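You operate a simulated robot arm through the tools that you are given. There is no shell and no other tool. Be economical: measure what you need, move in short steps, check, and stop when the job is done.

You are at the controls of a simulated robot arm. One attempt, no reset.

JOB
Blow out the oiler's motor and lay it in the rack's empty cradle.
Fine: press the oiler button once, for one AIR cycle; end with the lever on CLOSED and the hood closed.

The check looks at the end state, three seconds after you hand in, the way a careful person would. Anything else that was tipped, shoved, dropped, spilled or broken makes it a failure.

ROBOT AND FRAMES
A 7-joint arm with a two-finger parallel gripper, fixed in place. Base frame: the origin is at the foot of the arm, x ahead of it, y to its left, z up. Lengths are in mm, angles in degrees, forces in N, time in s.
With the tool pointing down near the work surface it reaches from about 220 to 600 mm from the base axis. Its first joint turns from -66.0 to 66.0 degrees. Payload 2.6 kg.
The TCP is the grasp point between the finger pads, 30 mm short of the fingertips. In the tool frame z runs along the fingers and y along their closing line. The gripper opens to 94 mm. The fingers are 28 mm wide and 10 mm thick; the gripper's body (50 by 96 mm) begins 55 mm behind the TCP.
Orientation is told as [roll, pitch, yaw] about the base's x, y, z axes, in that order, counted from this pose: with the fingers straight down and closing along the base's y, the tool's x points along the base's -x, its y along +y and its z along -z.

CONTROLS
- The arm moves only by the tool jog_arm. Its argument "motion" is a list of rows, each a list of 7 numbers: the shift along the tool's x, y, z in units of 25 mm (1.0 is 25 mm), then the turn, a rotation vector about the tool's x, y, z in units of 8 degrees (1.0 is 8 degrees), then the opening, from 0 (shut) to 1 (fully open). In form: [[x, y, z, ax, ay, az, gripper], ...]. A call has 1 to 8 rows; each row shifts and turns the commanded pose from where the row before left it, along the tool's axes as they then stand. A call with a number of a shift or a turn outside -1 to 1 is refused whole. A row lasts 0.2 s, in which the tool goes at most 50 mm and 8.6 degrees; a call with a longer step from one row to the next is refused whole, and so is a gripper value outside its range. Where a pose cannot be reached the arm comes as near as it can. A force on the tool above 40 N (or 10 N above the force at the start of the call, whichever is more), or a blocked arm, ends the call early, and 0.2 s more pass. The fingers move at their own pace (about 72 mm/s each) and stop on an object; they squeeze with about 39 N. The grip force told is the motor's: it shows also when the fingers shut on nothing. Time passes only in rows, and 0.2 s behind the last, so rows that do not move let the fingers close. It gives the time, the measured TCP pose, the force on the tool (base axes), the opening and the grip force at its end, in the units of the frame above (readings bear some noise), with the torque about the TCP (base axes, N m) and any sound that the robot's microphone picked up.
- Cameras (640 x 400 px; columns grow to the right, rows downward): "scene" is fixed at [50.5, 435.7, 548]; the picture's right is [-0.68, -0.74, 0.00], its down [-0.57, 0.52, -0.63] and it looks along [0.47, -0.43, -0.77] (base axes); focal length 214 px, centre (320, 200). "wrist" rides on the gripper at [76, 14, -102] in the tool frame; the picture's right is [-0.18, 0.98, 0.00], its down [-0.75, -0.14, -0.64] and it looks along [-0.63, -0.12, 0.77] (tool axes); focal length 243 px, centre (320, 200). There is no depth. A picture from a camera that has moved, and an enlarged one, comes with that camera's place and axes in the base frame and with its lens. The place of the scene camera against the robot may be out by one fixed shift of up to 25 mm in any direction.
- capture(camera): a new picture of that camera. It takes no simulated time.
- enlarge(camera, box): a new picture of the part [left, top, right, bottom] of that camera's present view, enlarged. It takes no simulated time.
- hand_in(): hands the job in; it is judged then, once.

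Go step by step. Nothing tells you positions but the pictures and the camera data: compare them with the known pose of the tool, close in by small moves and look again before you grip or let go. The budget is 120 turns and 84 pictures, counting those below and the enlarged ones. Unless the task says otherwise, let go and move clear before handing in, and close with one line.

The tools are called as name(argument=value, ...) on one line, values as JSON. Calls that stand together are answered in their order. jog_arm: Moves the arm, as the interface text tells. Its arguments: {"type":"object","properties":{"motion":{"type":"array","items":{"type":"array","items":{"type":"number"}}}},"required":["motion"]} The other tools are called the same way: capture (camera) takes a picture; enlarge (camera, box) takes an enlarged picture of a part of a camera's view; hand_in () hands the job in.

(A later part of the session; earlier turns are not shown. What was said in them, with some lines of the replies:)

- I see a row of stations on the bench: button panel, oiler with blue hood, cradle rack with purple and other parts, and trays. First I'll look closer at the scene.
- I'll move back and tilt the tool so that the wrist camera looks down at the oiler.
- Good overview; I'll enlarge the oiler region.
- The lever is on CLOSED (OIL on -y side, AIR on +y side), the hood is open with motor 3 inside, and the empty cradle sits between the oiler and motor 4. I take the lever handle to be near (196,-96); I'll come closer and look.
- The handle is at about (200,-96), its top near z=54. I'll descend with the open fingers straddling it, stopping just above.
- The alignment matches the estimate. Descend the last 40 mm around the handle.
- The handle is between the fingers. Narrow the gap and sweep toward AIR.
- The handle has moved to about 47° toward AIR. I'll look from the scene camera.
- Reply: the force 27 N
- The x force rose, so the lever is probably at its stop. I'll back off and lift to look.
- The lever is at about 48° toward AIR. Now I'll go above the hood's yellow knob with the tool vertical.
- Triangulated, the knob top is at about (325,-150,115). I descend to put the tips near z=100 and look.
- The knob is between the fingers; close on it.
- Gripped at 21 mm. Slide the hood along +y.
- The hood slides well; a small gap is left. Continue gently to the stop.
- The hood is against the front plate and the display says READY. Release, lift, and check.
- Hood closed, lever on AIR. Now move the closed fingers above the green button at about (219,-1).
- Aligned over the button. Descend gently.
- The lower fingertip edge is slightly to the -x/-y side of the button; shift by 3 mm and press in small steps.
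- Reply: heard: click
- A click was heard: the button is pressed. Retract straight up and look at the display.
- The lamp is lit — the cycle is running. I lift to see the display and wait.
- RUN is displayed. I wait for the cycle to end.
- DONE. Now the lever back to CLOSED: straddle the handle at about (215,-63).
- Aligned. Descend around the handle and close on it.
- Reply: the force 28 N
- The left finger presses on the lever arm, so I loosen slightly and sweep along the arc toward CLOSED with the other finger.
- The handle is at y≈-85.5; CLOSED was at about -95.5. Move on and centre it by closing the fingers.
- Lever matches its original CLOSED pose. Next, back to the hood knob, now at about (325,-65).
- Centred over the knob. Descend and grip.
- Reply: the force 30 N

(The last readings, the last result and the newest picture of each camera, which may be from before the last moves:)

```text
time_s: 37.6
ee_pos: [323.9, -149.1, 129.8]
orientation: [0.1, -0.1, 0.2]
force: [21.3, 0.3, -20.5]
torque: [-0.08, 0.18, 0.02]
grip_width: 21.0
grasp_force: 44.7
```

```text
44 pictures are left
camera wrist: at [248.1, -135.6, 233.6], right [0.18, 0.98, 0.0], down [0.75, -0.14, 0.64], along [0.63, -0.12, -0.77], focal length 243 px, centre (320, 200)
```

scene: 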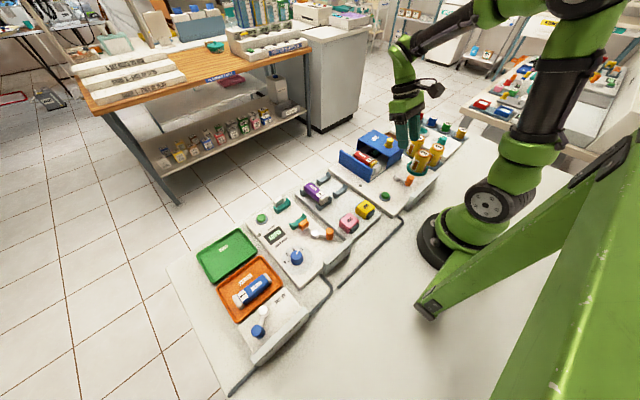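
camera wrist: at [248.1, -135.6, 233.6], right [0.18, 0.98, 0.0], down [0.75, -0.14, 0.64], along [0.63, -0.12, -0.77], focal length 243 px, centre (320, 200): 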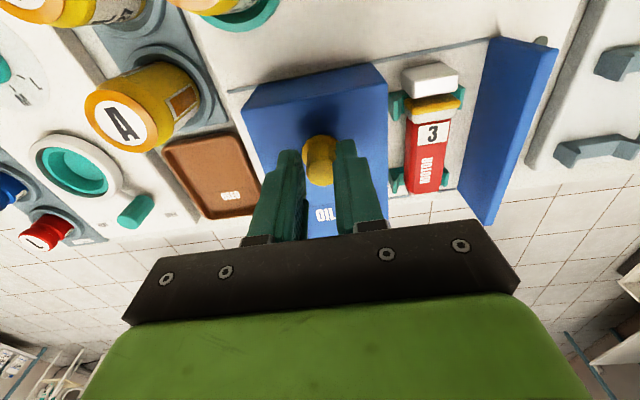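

Hood open again. Release and go above the motor at about (357,-67).

jog_arm(motion=[[0, 0, 0, 0, 0, 0, 0.5], [0, 0, 0, 0, 0, 0, 0.5], [0, 0, -0.8, 0, 0, 0, 0.5], [0, 0, -0.4, 0, 0, 0, 0.5], [-0.4, 0.82, 0, 0, 0, 0, 0.5], [-0.4, 0.82, 0, 0, 0, 0, 0.5], [-0.4, 0.82, 0, 0, 0, 0, 0.5], [-0.1, 0.82, 0, 0, 0, 0, 0.5]])

capture(camera="wrist")

enlarge(camera="scene", box=[320, 100, 448, 180])

```text
time_s: 39.4
ee_pos: [357.7, -67.6, 160.9]
orientation: [0.0, 0.0, 0.0]
force: [-0.2, 0.1, -0.5]
torque: [-0.01, -0.02, -0.01]
grip_width: 47.0
grasp_force: 0.0
```

```text
43 pictures are left
camera wrist: at [281.1, -53.6, 264.2], right [0.18, 0.98, 0.0], down [0.75, -0.14, 0.64], along [0.63, -0.12, -0.77], focal length 243 px, centre (320, 200)
```

wrist: 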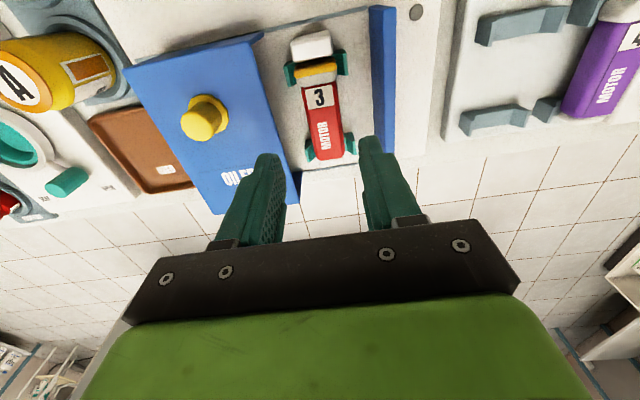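

```text
5.00 times, centred on (384, 140) of scene
camera zoom: at [50.5, 435.7, 548.0], right [-0.68, -0.74, 0.0], down [-0.57, 0.52, -0.63], along [0.47, -0.43, -0.77], focal length 1072 px, centre (0, 500)
```

zoom: 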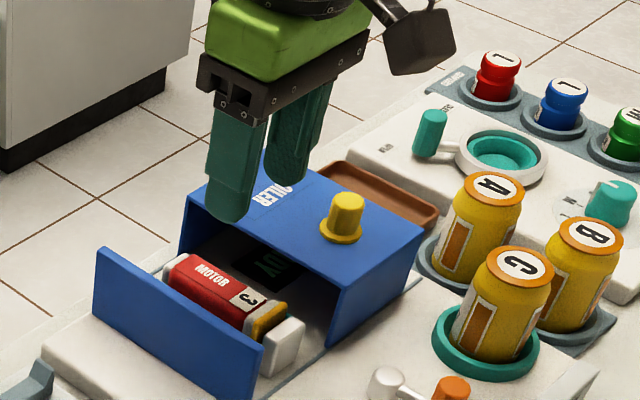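

The motor is centred below. I narrow the fingers a bit and descend partway.

jog_arm(motion=[[0, 0.02, 0.8, 0, 0, 0, 0.46], [0, 0, 0.8, 0, 0, 0, 0.46], [0, 0, 0.8, 0, 0, 0, 0.46]])

capture(camera="wrist")

enlarge(camera="scene", box=[320, 110, 416, 170])

```text
time_s: 40.2
ee_pos: [358.2, -66.7, 100.5]
orientation: [0.0, -0.1, -0.1]
force: [0.2, 0.0, -0.3]
torque: [0.01, -0.01, -0.02]
grip_width: 43.2
grasp_force: 0.0
```

```text
41 pictures are left
camera wrist: at [280.8, -52.8, 203.3], right [0.18, 0.98, 0.0], down [0.75, -0.14, 0.64], along [0.63, -0.12, -0.77], focal length 243 px, centre (320, 200)
```

wrist: 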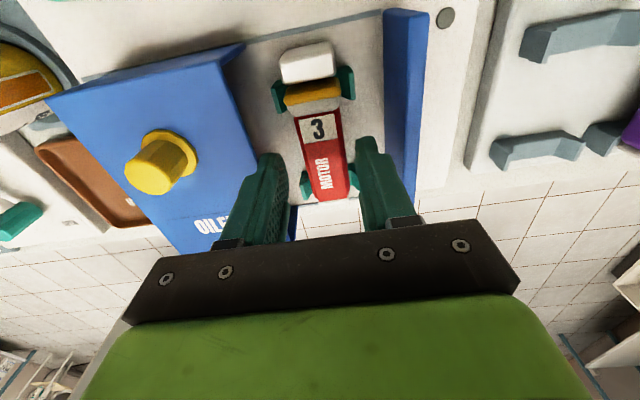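

```text
6.67 times, centred on (368, 140) of scene
camera zoom: at [50.5, 435.7, 548.0], right [-0.68, -0.74, 0.0], down [-0.57, 0.52, -0.63], along [0.47, -0.43, -0.77], focal length 1430 px, centre (0, 600)
```

zoom: 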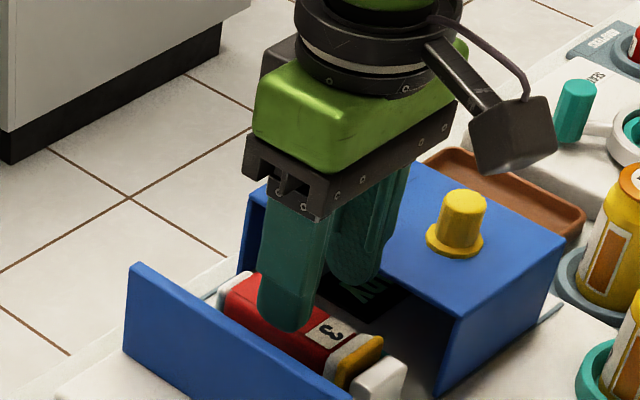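

Well aligned; descend the last 44 mm and grip.

jog_arm(motion=[[0, 0.02, 0.6, 0, 0, 0, 0.46], [0, 0, 0.6, 0, 0, 0, 0.46], [0, 0, 0.5, 0, 0, 0, 0.46], [0, 0, 0, 0, 0, 0, 0.46]])

enlarge(camera="wrist", box=[200, 20, 440, 220])

```text
time_s: 40.8
ee_pos: [357.2, -68.8, 79.1]
orientation: [-0.2, -0.2, -0.4]
force: [-1.3, -0.3, 6.5]
torque: [-0.24, 0.12, -0.1]
grip_width: 43.5
grasp_force: 0.1
stopped in row 2: the force on the tool passed its limit at 66 N (the readings are from after the stop); the commanded pose is now the measured one
```

```text
2.00 times, centred on (320, 120) of wrist
camera zoom: at [280.7, -53.4, 181.7], right [0.19, 0.98, 0.0], down [0.75, -0.15, 0.64], along [0.63, -0.12, -0.76], focal length 485 px, centre (320, 360)
```

zoom: 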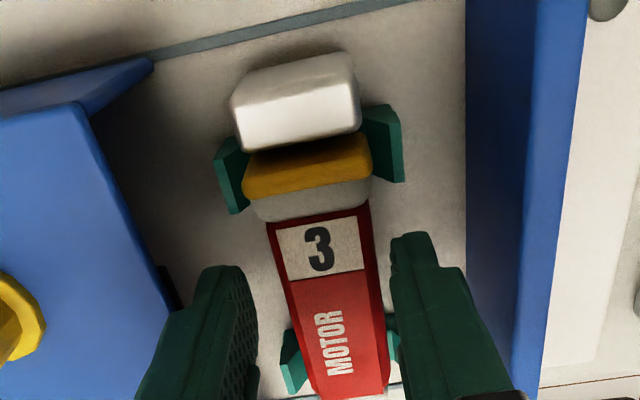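

The force stop suggests the thick upper part of the left finger touched the hood's top edge. The red body is only about 26 mm wide, so I lift, narrow to 36 mm, and recentre.

jog_arm(motion=[[0, 0, -0.8, 0, 0, 0, 0.385], [0, 0.13, 0, 0, 0, 0, 0.385]])

capture(camera="wrist")

enlarge(camera="scene", box=[320, 110, 416, 170])

```text
time_s: 41.4
ee_pos: [357.8, -65.3, 97.5]
orientation: [-0.1, -0.2, -0.3]
force: [1.0, 0.8, -0.3]
torque: [0.0, -0.02, 0.03]
grip_width: 36.0
grasp_force: 0.0
```

```text
38 pictures are left
camera wrist: at [280.9, -50.2, 201.3], right [0.19, 0.98, 0.0], down [0.75, -0.14, 0.64], along [0.63, -0.12, -0.76], focal length 243 px, centre (320, 200)
```

wrist: 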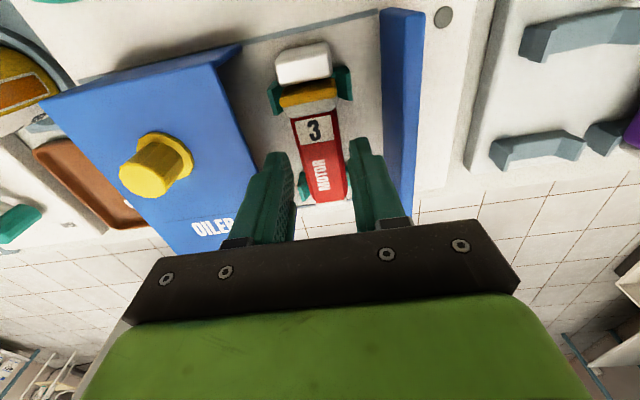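

```text
6.67 times, centred on (368, 140) of scene
camera zoom: at [50.5, 435.7, 548.0], right [-0.68, -0.74, 0.0], down [-0.57, 0.52, -0.63], along [0.47, -0.43, -0.77], focal length 1430 px, centre (0, 600)
```

zoom: 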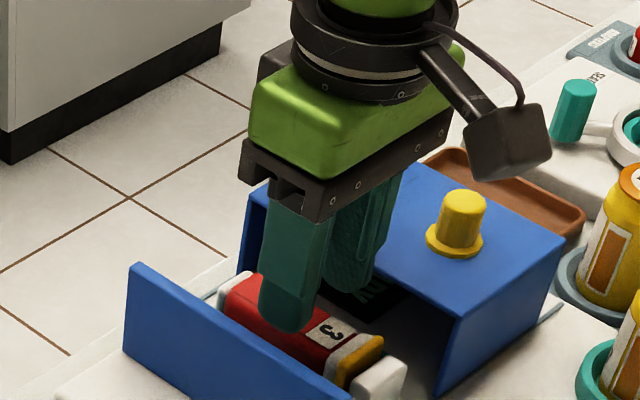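

Nothing disturbed. Descend again in smaller steps.

jog_arm(motion=[[0, 0, 0.4, 0, 0, 0, 0.385], [0, 0, 0.4, 0, 0, 0, 0.385], [0, 0, 0.3, 0, 0, 0, 0.385], [0, 0, 0.3, 0, 0, 0, 0.385]])

enlarge(camera="wrist", box=[200, 20, 440, 220])

```text
time_s: 42.4
ee_pos: [357.6, -63.8, 63.4]
orientation: [-0.1, -0.2, -0.4]
force: [-0.1, -1.0, -0.2]
torque: [0.01, 0.03, 0.01]
grip_width: 36.0
grasp_force: 0.1
```

```text
2.00 times, centred on (320, 120) of wrist
camera zoom: at [280.8, -50.0, 166.3], right [0.19, 0.98, 0.0], down [0.75, -0.15, 0.64], along [0.63, -0.12, -0.76], focal length 485 px, centre (320, 360)
```

zoom: 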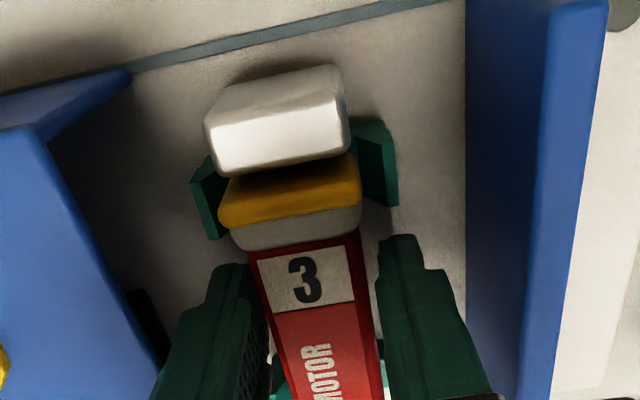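

Clear now. Final 6 mm and close on the motor.

jog_arm(motion=[[0, -0.08, 0.13, 0, 0, 0, 0.385], [0, 0, 0.13, 0, 0, 0, 0.385], [0, 0, 0, 0, 0, 0, 0.1], [0, 0, 0, 0, 0, 0, 0.1], [0, 0, 0, 0, 0, 0, 0.1]])

enlarge(camera="wrist", box=[200, 20, 440, 220])

```text
time_s: 43.6
ee_pos: [357.7, -67.2, 57.4]
orientation: [0.0, -0.3, -0.4]
force: [-2.8, 0.8, 12.0]
torque: [0.0, -0.02, 0.03]
grip_width: 33.6
grasp_force: 39.6
```

```text
2.00 times, centred on (320, 120) of wrist
camera zoom: at [281.2, -51.6, 160.5], right [0.19, 0.98, 0.0], down [0.75, -0.15, 0.65], along [0.63, -0.12, -0.76], focal length 485 px, centre (320, 360)
```

zoom: 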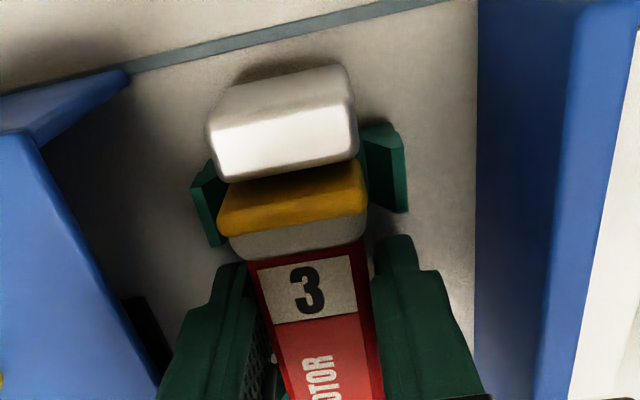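

Gripped at 33.6 mm. Lift straight up.

jog_arm(motion=[[0, 0, -0.3, 0, 0, 0, 0.1], [0, 0, -0.5, 0, 0, 0, 0.1], [0, 0, -0.7, 0, 0, 0, 0.1], [0, 0, -0.8, 0, 0, 0, 0.1], [0, 0, -0.8, 0, 0, 0, 0.1], [0, 0, -0.8, 0, 0, 0, 0.1], [0, 0, -0.5, 0, 0, 0, 0.1]])

capture(camera="wrist")

capture(camera="scene")

```text
time_s: 45.2
ee_pos: [356.8, -67.0, 166.8]
orientation: [-0.1, -0.2, -0.3]
force: [-0.3, 0.8, -0.2]
torque: [-0.01, -0.01, -0.01]
grip_width: 33.7
grasp_force: 39.2
```

```text
34 pictures are left
camera wrist: at [280.3, -52.0, 270.4], right [0.19, 0.98, 0.0], down [0.75, -0.14, 0.64], along [0.63, -0.12, -0.76], focal length 243 px, centre (320, 200)
```

wrist: 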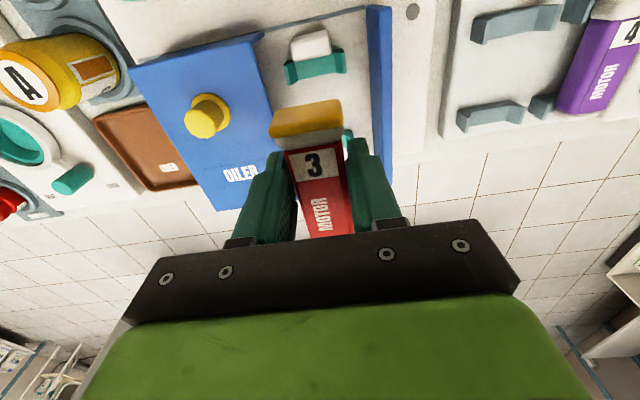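

```text
33 pictures are left
```

scene: 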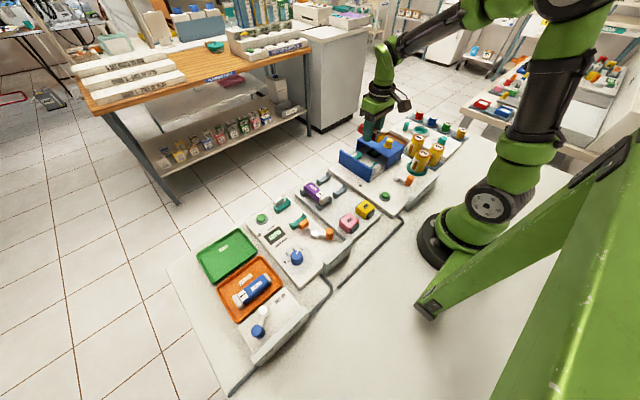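

The white block stayed behind in the oiler; I need to see whether it is a fixture or part of the motor.

enlarge(camera="scene", box=[335, 115, 415, 185])

enlarge(camera="wrist", box=[230, 0, 410, 150])

```text
5.71 times, centred on (375, 150) of scene
camera zoom: at [50.5, 435.7, 548.0], right [-0.68, -0.74, 0.0], down [-0.57, 0.52, -0.63], along [0.47, -0.43, -0.77], focal length 1226 px, centre (6, 486)
```

zoom: 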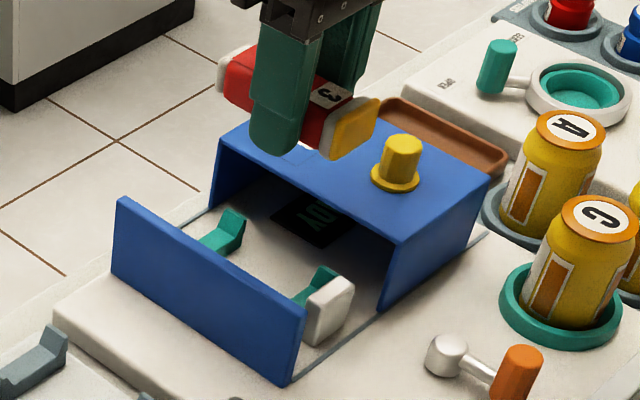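

```text
2.67 times, centred on (320, 75) of wrist
camera zoom: at [280.3, -52.0, 270.4], right [0.19, 0.98, 0.0], down [0.75, -0.14, 0.64], along [0.63, -0.12, -0.76], focal length 647 px, centre (320, 533)
```

zoom: 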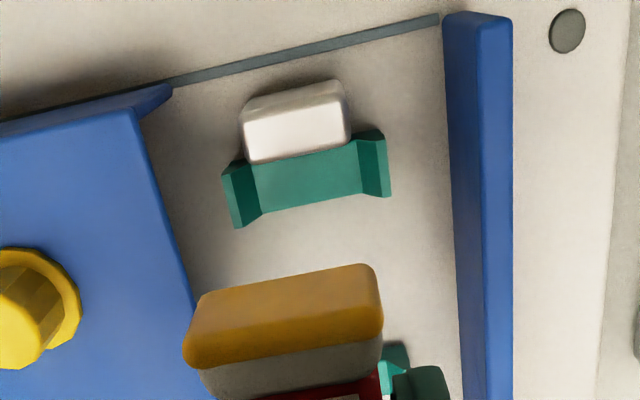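

The white block is a fixture (nozzle), the motor is whole. Carry the motor in +y to above the empty cradle.

jog_arm(motion=[[0, 0.9, 0, 0, 0, 0, 0.1], [0, 0.95, 0, 0, 0, 0, 0.1], [0, 0.95, 0, 0, 0, 0, 0.1], [0, 0.95, 0, 0, 0, 0, 0.1], [0, 0.95, 0, 0, 0, 0, 0.1], [0, 0.95, 0, 0, 0, 0, 0.1], [0, 0.9, 0, 0, 0, 0, 0.1]])

capture(camera="wrist")

enlarge(camera="scene", box=[280, 130, 408, 230])

```text
time_s: 46.8
ee_pos: [357.5, 96.3, 166.2]
orientation: [0.0, -0.2, -0.5]
force: [0.0, 0.5, -0.7]
torque: [0.03, 0.03, 0.0]
grip_width: 33.6
grasp_force: 39.0
```

```text
30 pictures are left
camera wrist: at [281.0, 112.3, 269.6], right [0.19, 0.98, 0.0], down [0.75, -0.15, 0.64], along [0.63, -0.12, -0.76], focal length 243 px, centre (320, 200)
```

wrist: 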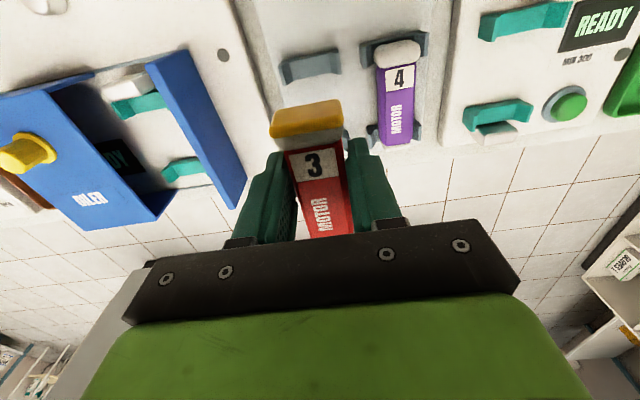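

```text
4.00 times, centred on (344, 180) of scene
camera zoom: at [50.5, 435.7, 548.0], right [-0.68, -0.74, 0.0], down [-0.57, 0.52, -0.63], along [0.47, -0.43, -0.77], focal length 858 px, centre (224, 280)
```

zoom: 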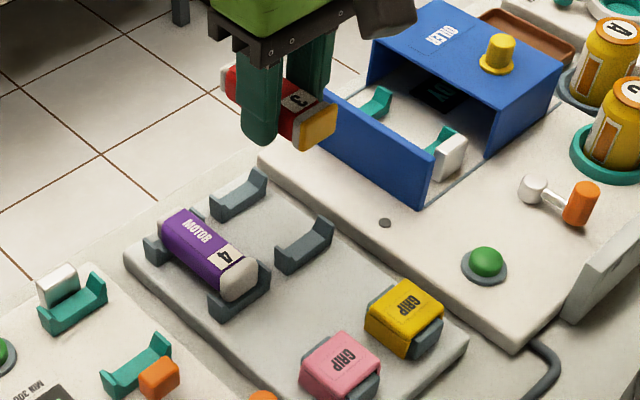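

I compare the empty cradle with the oiler's cradle in the same camera framing.

enlarge(camera="wrist", box=[230, 0, 470, 150])

```text
2.67 times, centred on (350, 75) of wrist
camera zoom: at [281.0, 112.3, 269.6], right [0.19, 0.98, 0.0], down [0.75, -0.15, 0.64], along [0.63, -0.12, -0.76], focal length 647 px, centre (240, 533)
```

zoom: 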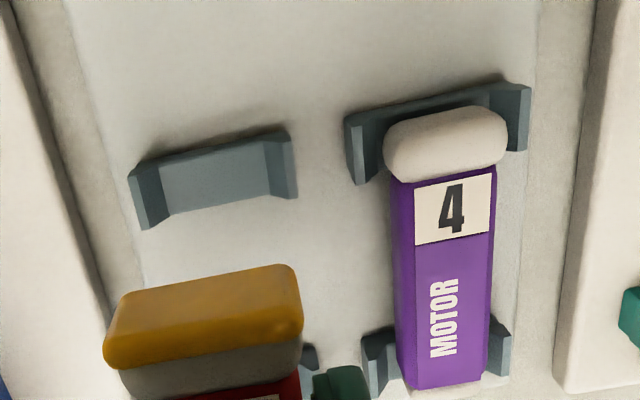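

The rack cradle sits about 4 mm to -y of where I hold the motor; x and angle match. Shift and descend.

jog_arm(motion=[[0, -0.16, 0.6, 0, 0, 0, 0.1], [0, 0, 0.8, 0, 0, 0, 0.1], [0, 0, 0.8, 0, 0, 0, 0.1], [0, 0, 0.6, 0, 0, 0, 0.1]])

enlarge(camera="wrist", box=[200, 0, 440, 150])

enlarge(camera="scene", box=[300, 150, 380, 210])

```text
time_s: 47.8
ee_pos: [358.9, 93.8, 96.2]
orientation: [-0.1, -0.1, -0.3]
force: [-1.0, -0.7, -0.9]
torque: [0.0, 0.02, 0.04]
grip_width: 33.8
grasp_force: 38.8
```

```text
2.67 times, centred on (320, 75) of wrist
camera zoom: at [281.6, 107.9, 199.5], right [0.19, 0.98, 0.0], down [0.75, -0.15, 0.65], along [0.63, -0.12, -0.76], focal length 647 px, centre (320, 533)
```

zoom: 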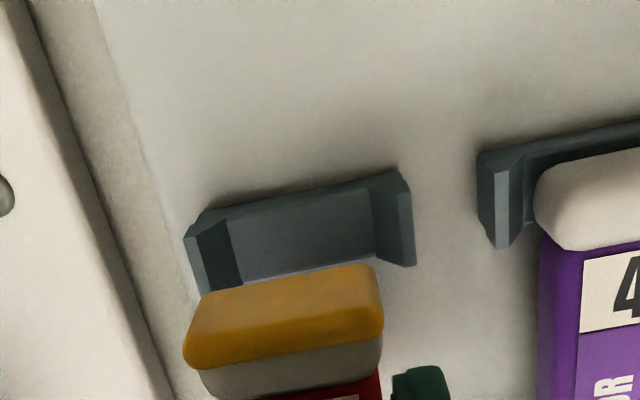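

```text
6.67 times, centred on (340, 180) of scene
camera zoom: at [50.5, 435.7, 548.0], right [-0.68, -0.74, 0.0], down [-0.57, 0.52, -0.63], along [0.47, -0.43, -0.77], focal length 1430 px, centre (187, 333)
```

zoom: 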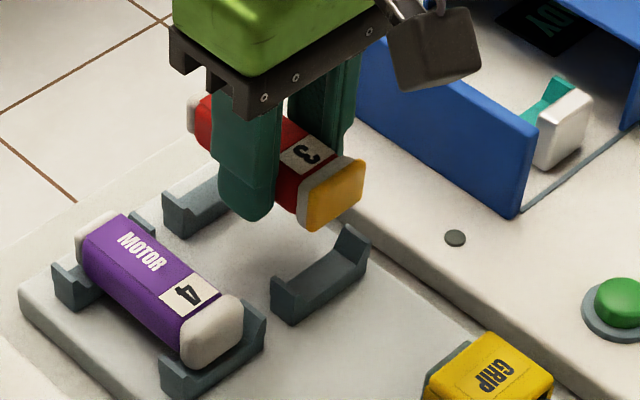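

Aligned within about a millimetre. Continue down slowly.

jog_arm(motion=[[0, 0.02, 0.4, 0, 0, 0, 0.1], [0, 0, 0.4, 0, 0, 0, 0.1], [0, 0, 0.3, 0, 0, 0, 0.1], [0, 0, 0.15, 0, 0, 0, 0.1]])

enlarge(camera="wrist", box=[200, 20, 440, 170])

enlarge(camera="scene", box=[300, 150, 380, 210])

```text
time_s: 48.8
ee_pos: [358.0, 93.7, 65.2]
orientation: [-0.1, -0.2, -0.4]
force: [0.1, 0.4, -0.9]
torque: [-0.01, 0.0, -0.03]
grip_width: 33.6
grasp_force: 39.2
```

```text
2.67 times, centred on (320, 95) of wrist
camera zoom: at [281.3, 108.4, 168.2], right [0.19, 0.98, 0.0], down [0.75, -0.15, 0.64], along [0.63, -0.12, -0.76], focal length 647 px, centre (320, 480)
```

zoom: 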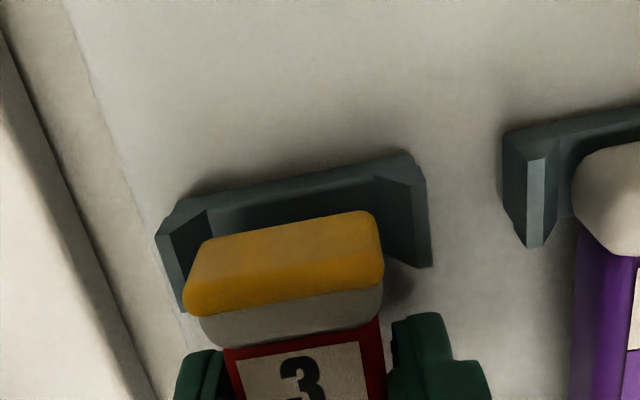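

```text
6.67 times, centred on (340, 180) of scene
camera zoom: at [50.5, 435.7, 548.0], right [-0.68, -0.74, 0.0], down [-0.57, 0.52, -0.63], along [0.47, -0.43, -0.77], focal length 1430 px, centre (187, 333)
```

zoom: 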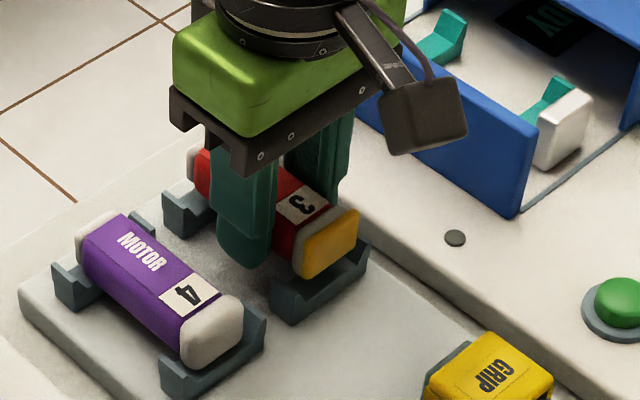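

Centred in the cradle. Lower the last millimetres in small steps.

jog_arm(motion=[[0, 0, 0.12, 0, 0, 0, 0.1], [0, 0, 0.1, 0, 0, 0, 0.1], [0, 0, 0.06, 0, 0, 0, 0.1]])

enlarge(camera="scene", box=[300, 150, 380, 210])

```text
time_s: 49.6
ee_pos: [357.5, 93.5, 58.7]
orientation: [0.0, 0.0, -0.4]
force: [-0.8, 0.8, -0.6]
torque: [-0.01, 0.02, 0.0]
grip_width: 33.8
grasp_force: 38.7
```

```text
6.67 times, centred on (340, 180) of scene
camera zoom: at [50.5, 435.7, 548.0], right [-0.68, -0.74, 0.0], down [-0.57, 0.52, -0.63], along [0.47, -0.43, -0.77], focal length 1430 px, centre (187, 333)
```

zoom: 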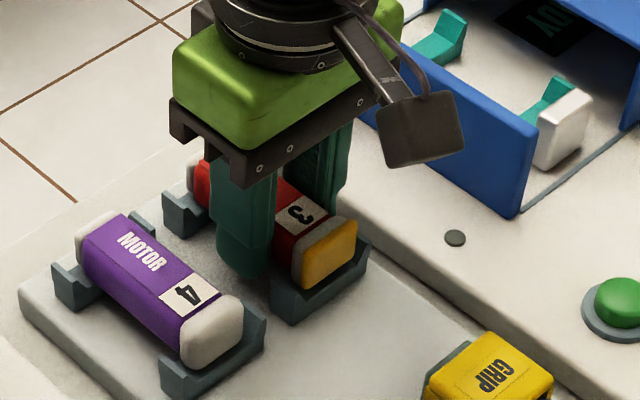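

jog_arm(motion=[[0, 0, 0.05, 0, 0, 0, 0.1], [0, 0, 0.05, 0, 0, 0, 0.1]])

jog_arm(motion=[[0, 0, 0.05, 0, 0, 0, 0.1], [0, 0, 0, 0, 0, 0, 0.1]])

```text
time_s: 50.2
ee_pos: [359.4, 93.5, 56.6]
orientation: [0.0, -0.3, -0.5]
force: [-9.5, -3.1, 29.8]
torque: [-0.01, 0.09, -0.02]
grip_width: 34.0
grasp_force: 38.7
```

```text
time_s: 50.8
ee_pos: [359.4, 94.6, 54.9]
orientation: [0.0, -0.4, -0.5]
force: [-4.5, -2.0, 31.2]
torque: [-0.01, 0.01, -0.07]
grip_width: 33.7
grasp_force: 39.1
```

Seated (30 N upward). Ease, release and lift clear.

jog_arm(motion=[[0, 0, -0.05, 0, 0, 0, 0.1], [0, 0, 0, 0, 0, 0, 0.48], [0, 0, 0, 0, 0, 0, 0.48], [0, 0, -0.4, 0, 0, 0, 0.48], [0, 0, -0.8, 0, 0, 0, 0.48], [0, 0, -1, 0, 0, 0, 0.48], [0, 0, -1, 0, 0, 0, 0.48], [0, 0, -1, 0, 0, 0, 0.48]])

capture(camera="wrist")

enlarge(camera="scene", box=[300, 150, 380, 210])

```text
time_s: 52.6
ee_pos: [358.0, 94.4, 162.1]
orientation: [-0.1, -0.1, -0.4]
force: [0.0, -0.3, 0.5]
torque: [0.01, -0.01, 0.01]
grip_width: 45.4
grasp_force: 0.0
```

```text
22 pictures are left
camera wrist: at [281.4, 109.1, 264.9], right [0.19, 0.98, 0.0], down [0.75, -0.15, 0.64], along [0.63, -0.12, -0.77], focal length 243 px, centre (320, 200)
```

wrist: 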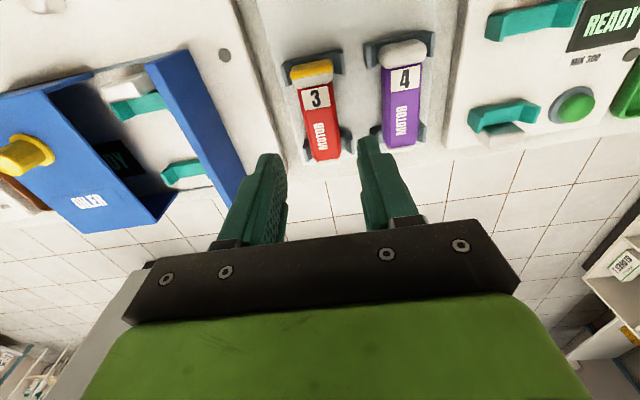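

```text
6.67 times, centred on (340, 180) of scene
camera zoom: at [50.5, 435.7, 548.0], right [-0.68, -0.74, 0.0], down [-0.57, 0.52, -0.63], along [0.47, -0.43, -0.77], focal length 1430 px, centre (187, 333)
```

zoom: 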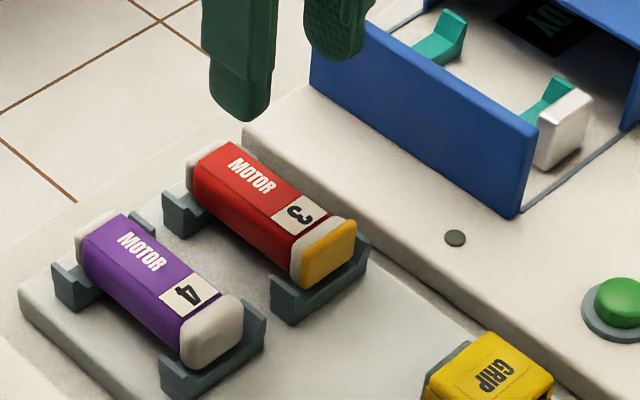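

The motor lies properly in the cradle. Now return to the hood knob at about (324,-150) to close the hood.

jog_arm(motion=[[0.1, -1, -0.2, 0, 0, 0, 0.5], [0.2, -1, -0.2, 0, 0, 0, 0.5], [0.2, -1, 0, 0, 0, 0, 0.5], [0.2, -1, 0, 0, 0, 0, 0.5], [0.2, -1, 0, 0, 0, 0, 0.5], [0.2, -1, 0, 0, 0, 0, 0.5], [0.2, -1, 0, 0, 0, 0, 0.5], [0.06, -1, 0, 0, 0, 0, 0.5]])

jog_arm(motion=[[0, -0.9, 0, 0, 0, 0, 0.5], [0, -0.88, 0, 0, 0, 0, 0.5]])

capture(camera="wrist")

```text
time_s: 54.4
ee_pos: [320.3, -107.0, 171.4]
orientation: [-0.1, -0.1, -0.3]
force: [-0.4, 0.7, 0.2]
torque: [0.0, -0.02, 0.04]
grip_width: 46.9
grasp_force: 0.0
```

```text
time_s: 55.0
ee_pos: [322.0, -151.9, 171.0]
orientation: [-0.1, -0.3, -0.4]
force: [0.7, -0.3, 0.1]
torque: [-0.04, 0.02, 0.0]
grip_width: 47.0
grasp_force: 0.2
```

```text
20 pictures are left
camera wrist: at [245.4, -136.3, 274.4], right [0.19, 0.98, 0.0], down [0.75, -0.15, 0.64], along [0.63, -0.12, -0.76], focal length 243 px, centre (320, 200)
```

wrist: 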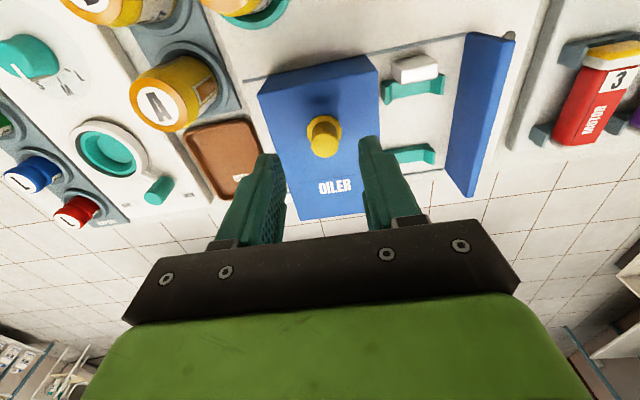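

Centred. Descend, grip, and slide to the stop.

jog_arm(motion=[[-0.1, 0.08, 0.7, 0, 0, 0, 0.5], [0, 0, 0.7, 0, 0, 0, 0.5], [0, 0, 0.26, 0, 0, 0, 0.5], [0, 0, 0, 0, 0, 0, 0.1], [0, 0, 0, 0, 0, 0, 0.1], [0, 0, 0, 0, 0, 0, 0.1]])

jog_arm(motion=[[0, 0.4, 0, 0, 0, 0, 0.1], [0, 0.5, 0, 0, 0, 0, 0.1], [0, 0.5, 0, 0, 0, 0, 0.1], [0, 0.5, 0, 0, 0, 0, 0.1], [0, 0.5, 0, 0, 0, 0, 0.1], [0, 0.5, 0, 0, 0, 0, 0.1], [0, 0.2, 0, 0, 0, 0, 0.1]])

capture(camera="wrist")

```text
time_s: 56.4
ee_pos: [325.7, -148.3, 130.0]
orientation: [-0.1, -0.1, -0.4]
force: [1.2, -0.1, -4.3]
torque: [0.13, -0.25, 0.0]
grip_width: 21.2
grasp_force: 45.1
```

```text
time_s: 58.0
ee_pos: [325.9, -70.1, 129.7]
orientation: [0.0, -0.1, -0.3]
force: [-3.9, -0.7, 1.4]
torque: [0.11, 0.74, -0.14]
grip_width: 21.1
grasp_force: 45.0
```

```text
19 pictures are left
camera wrist: at [248.9, -56.1, 232.6], right [0.19, 0.98, 0.0], down [0.75, -0.15, 0.64], along [0.63, -0.12, -0.77], focal length 243 px, centre (320, 200)
```

wrist: 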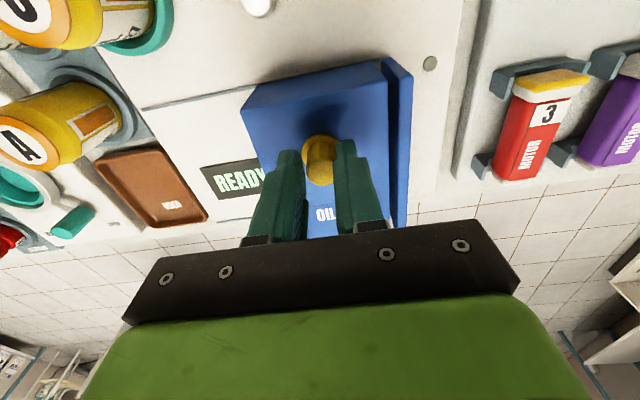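

jog_arm(motion=[[0, 0.1, 0, 0, 0, 0, 0.1], [0, 0.08, 0, 0, 0, 0, 0.1], [0, 0.06, 0, 0, 0, 0, 0.1], [0, 0.06, 0, 0, 0, 0, 0.1]])

capture(camera="wrist")

```text
time_s: 59.0
ee_pos: [325.3, -63.0, 129.7]
orientation: [-0.2, -0.2, -0.4]
force: [1.7, -9.3, -8.2]
torque: [-0.16, 0.66, -0.04]
grip_width: 21.2
grasp_force: 45.4
```

```text
18 pictures are left
camera wrist: at [248.7, -49.7, 232.5], right [0.19, 0.98, 0.0], down [0.75, -0.14, 0.65], along [0.63, -0.13, -0.76], focal length 243 px, centre (320, 200)
```

wrist: 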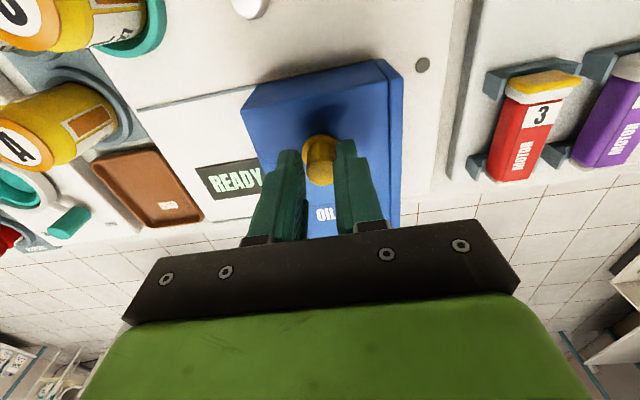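

The hood is at its stop again. Release, lift clear, and make a last check.

jog_arm(motion=[[0, -0.03, 0, 0, 0, 0, 0.1], [0, 0, 0, 0, 0, 0, 0.5], [0, 0, 0, 0, 0, 0, 0.5], [0, 0, -0.8, 0, 0, 0, 0.5], [0, 0, -1, 0, 0, 0, 0.5], [0, 0, -1, 0, 0, 0, 0.5], [0, 0, -1, 0, 0, 0, 0.5], [0, 0, -1, 0, 0, 0, 0.5]])

enlarge(camera="scene", box=[280, 110, 440, 210])

capture(camera="wrist")

```text
time_s: 60.8
ee_pos: [326.7, -62.9, 249.4]
orientation: [-0.1, -0.1, -0.4]
force: [0.8, -0.4, 0.1]
torque: [-0.04, -0.02, 0.05]
grip_width: 47.4
grasp_force: 0.0
```

```text
4.00 times, centred on (360, 160) of scene
camera zoom: at [50.5, 435.7, 548.0], right [-0.68, -0.74, 0.0], down [-0.57, 0.52, -0.63], along [0.47, -0.43, -0.77], focal length 858 px, centre (160, 360)
```

zoom: 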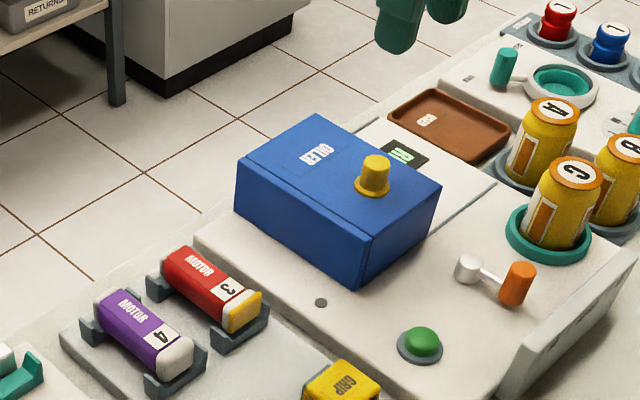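

```text
16 pictures are left
camera wrist: at [248.9, -48.9, 352.3], right [0.19, 0.98, 0.0], down [0.75, -0.15, 0.64], along [0.63, -0.12, -0.77], focal length 243 px, centre (320, 200)
```

wrist: 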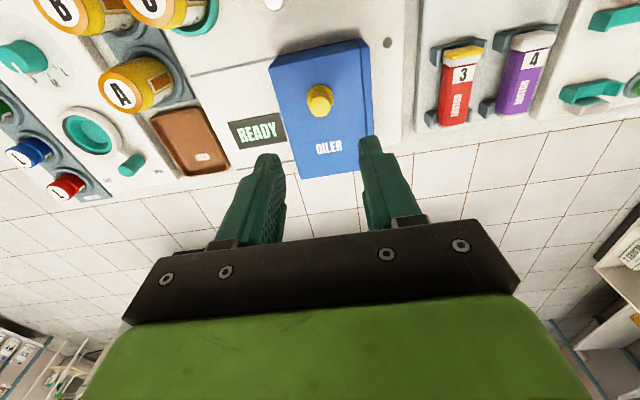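

The hood is closed, the lever is on CLOSED, motor 3 lies in the rack's cradle, and the arm is clear. I'm handing in.

hand_in()

```text
The job is handed in.
```

I blew out motor 3 with one AIR cycle and laid it in the rack's empty cradle. The lever is back on CLOSED and the hood is closed. During the pick-up a finger bumped the open hood's edge (66 N); the pictures show nothing out of place.
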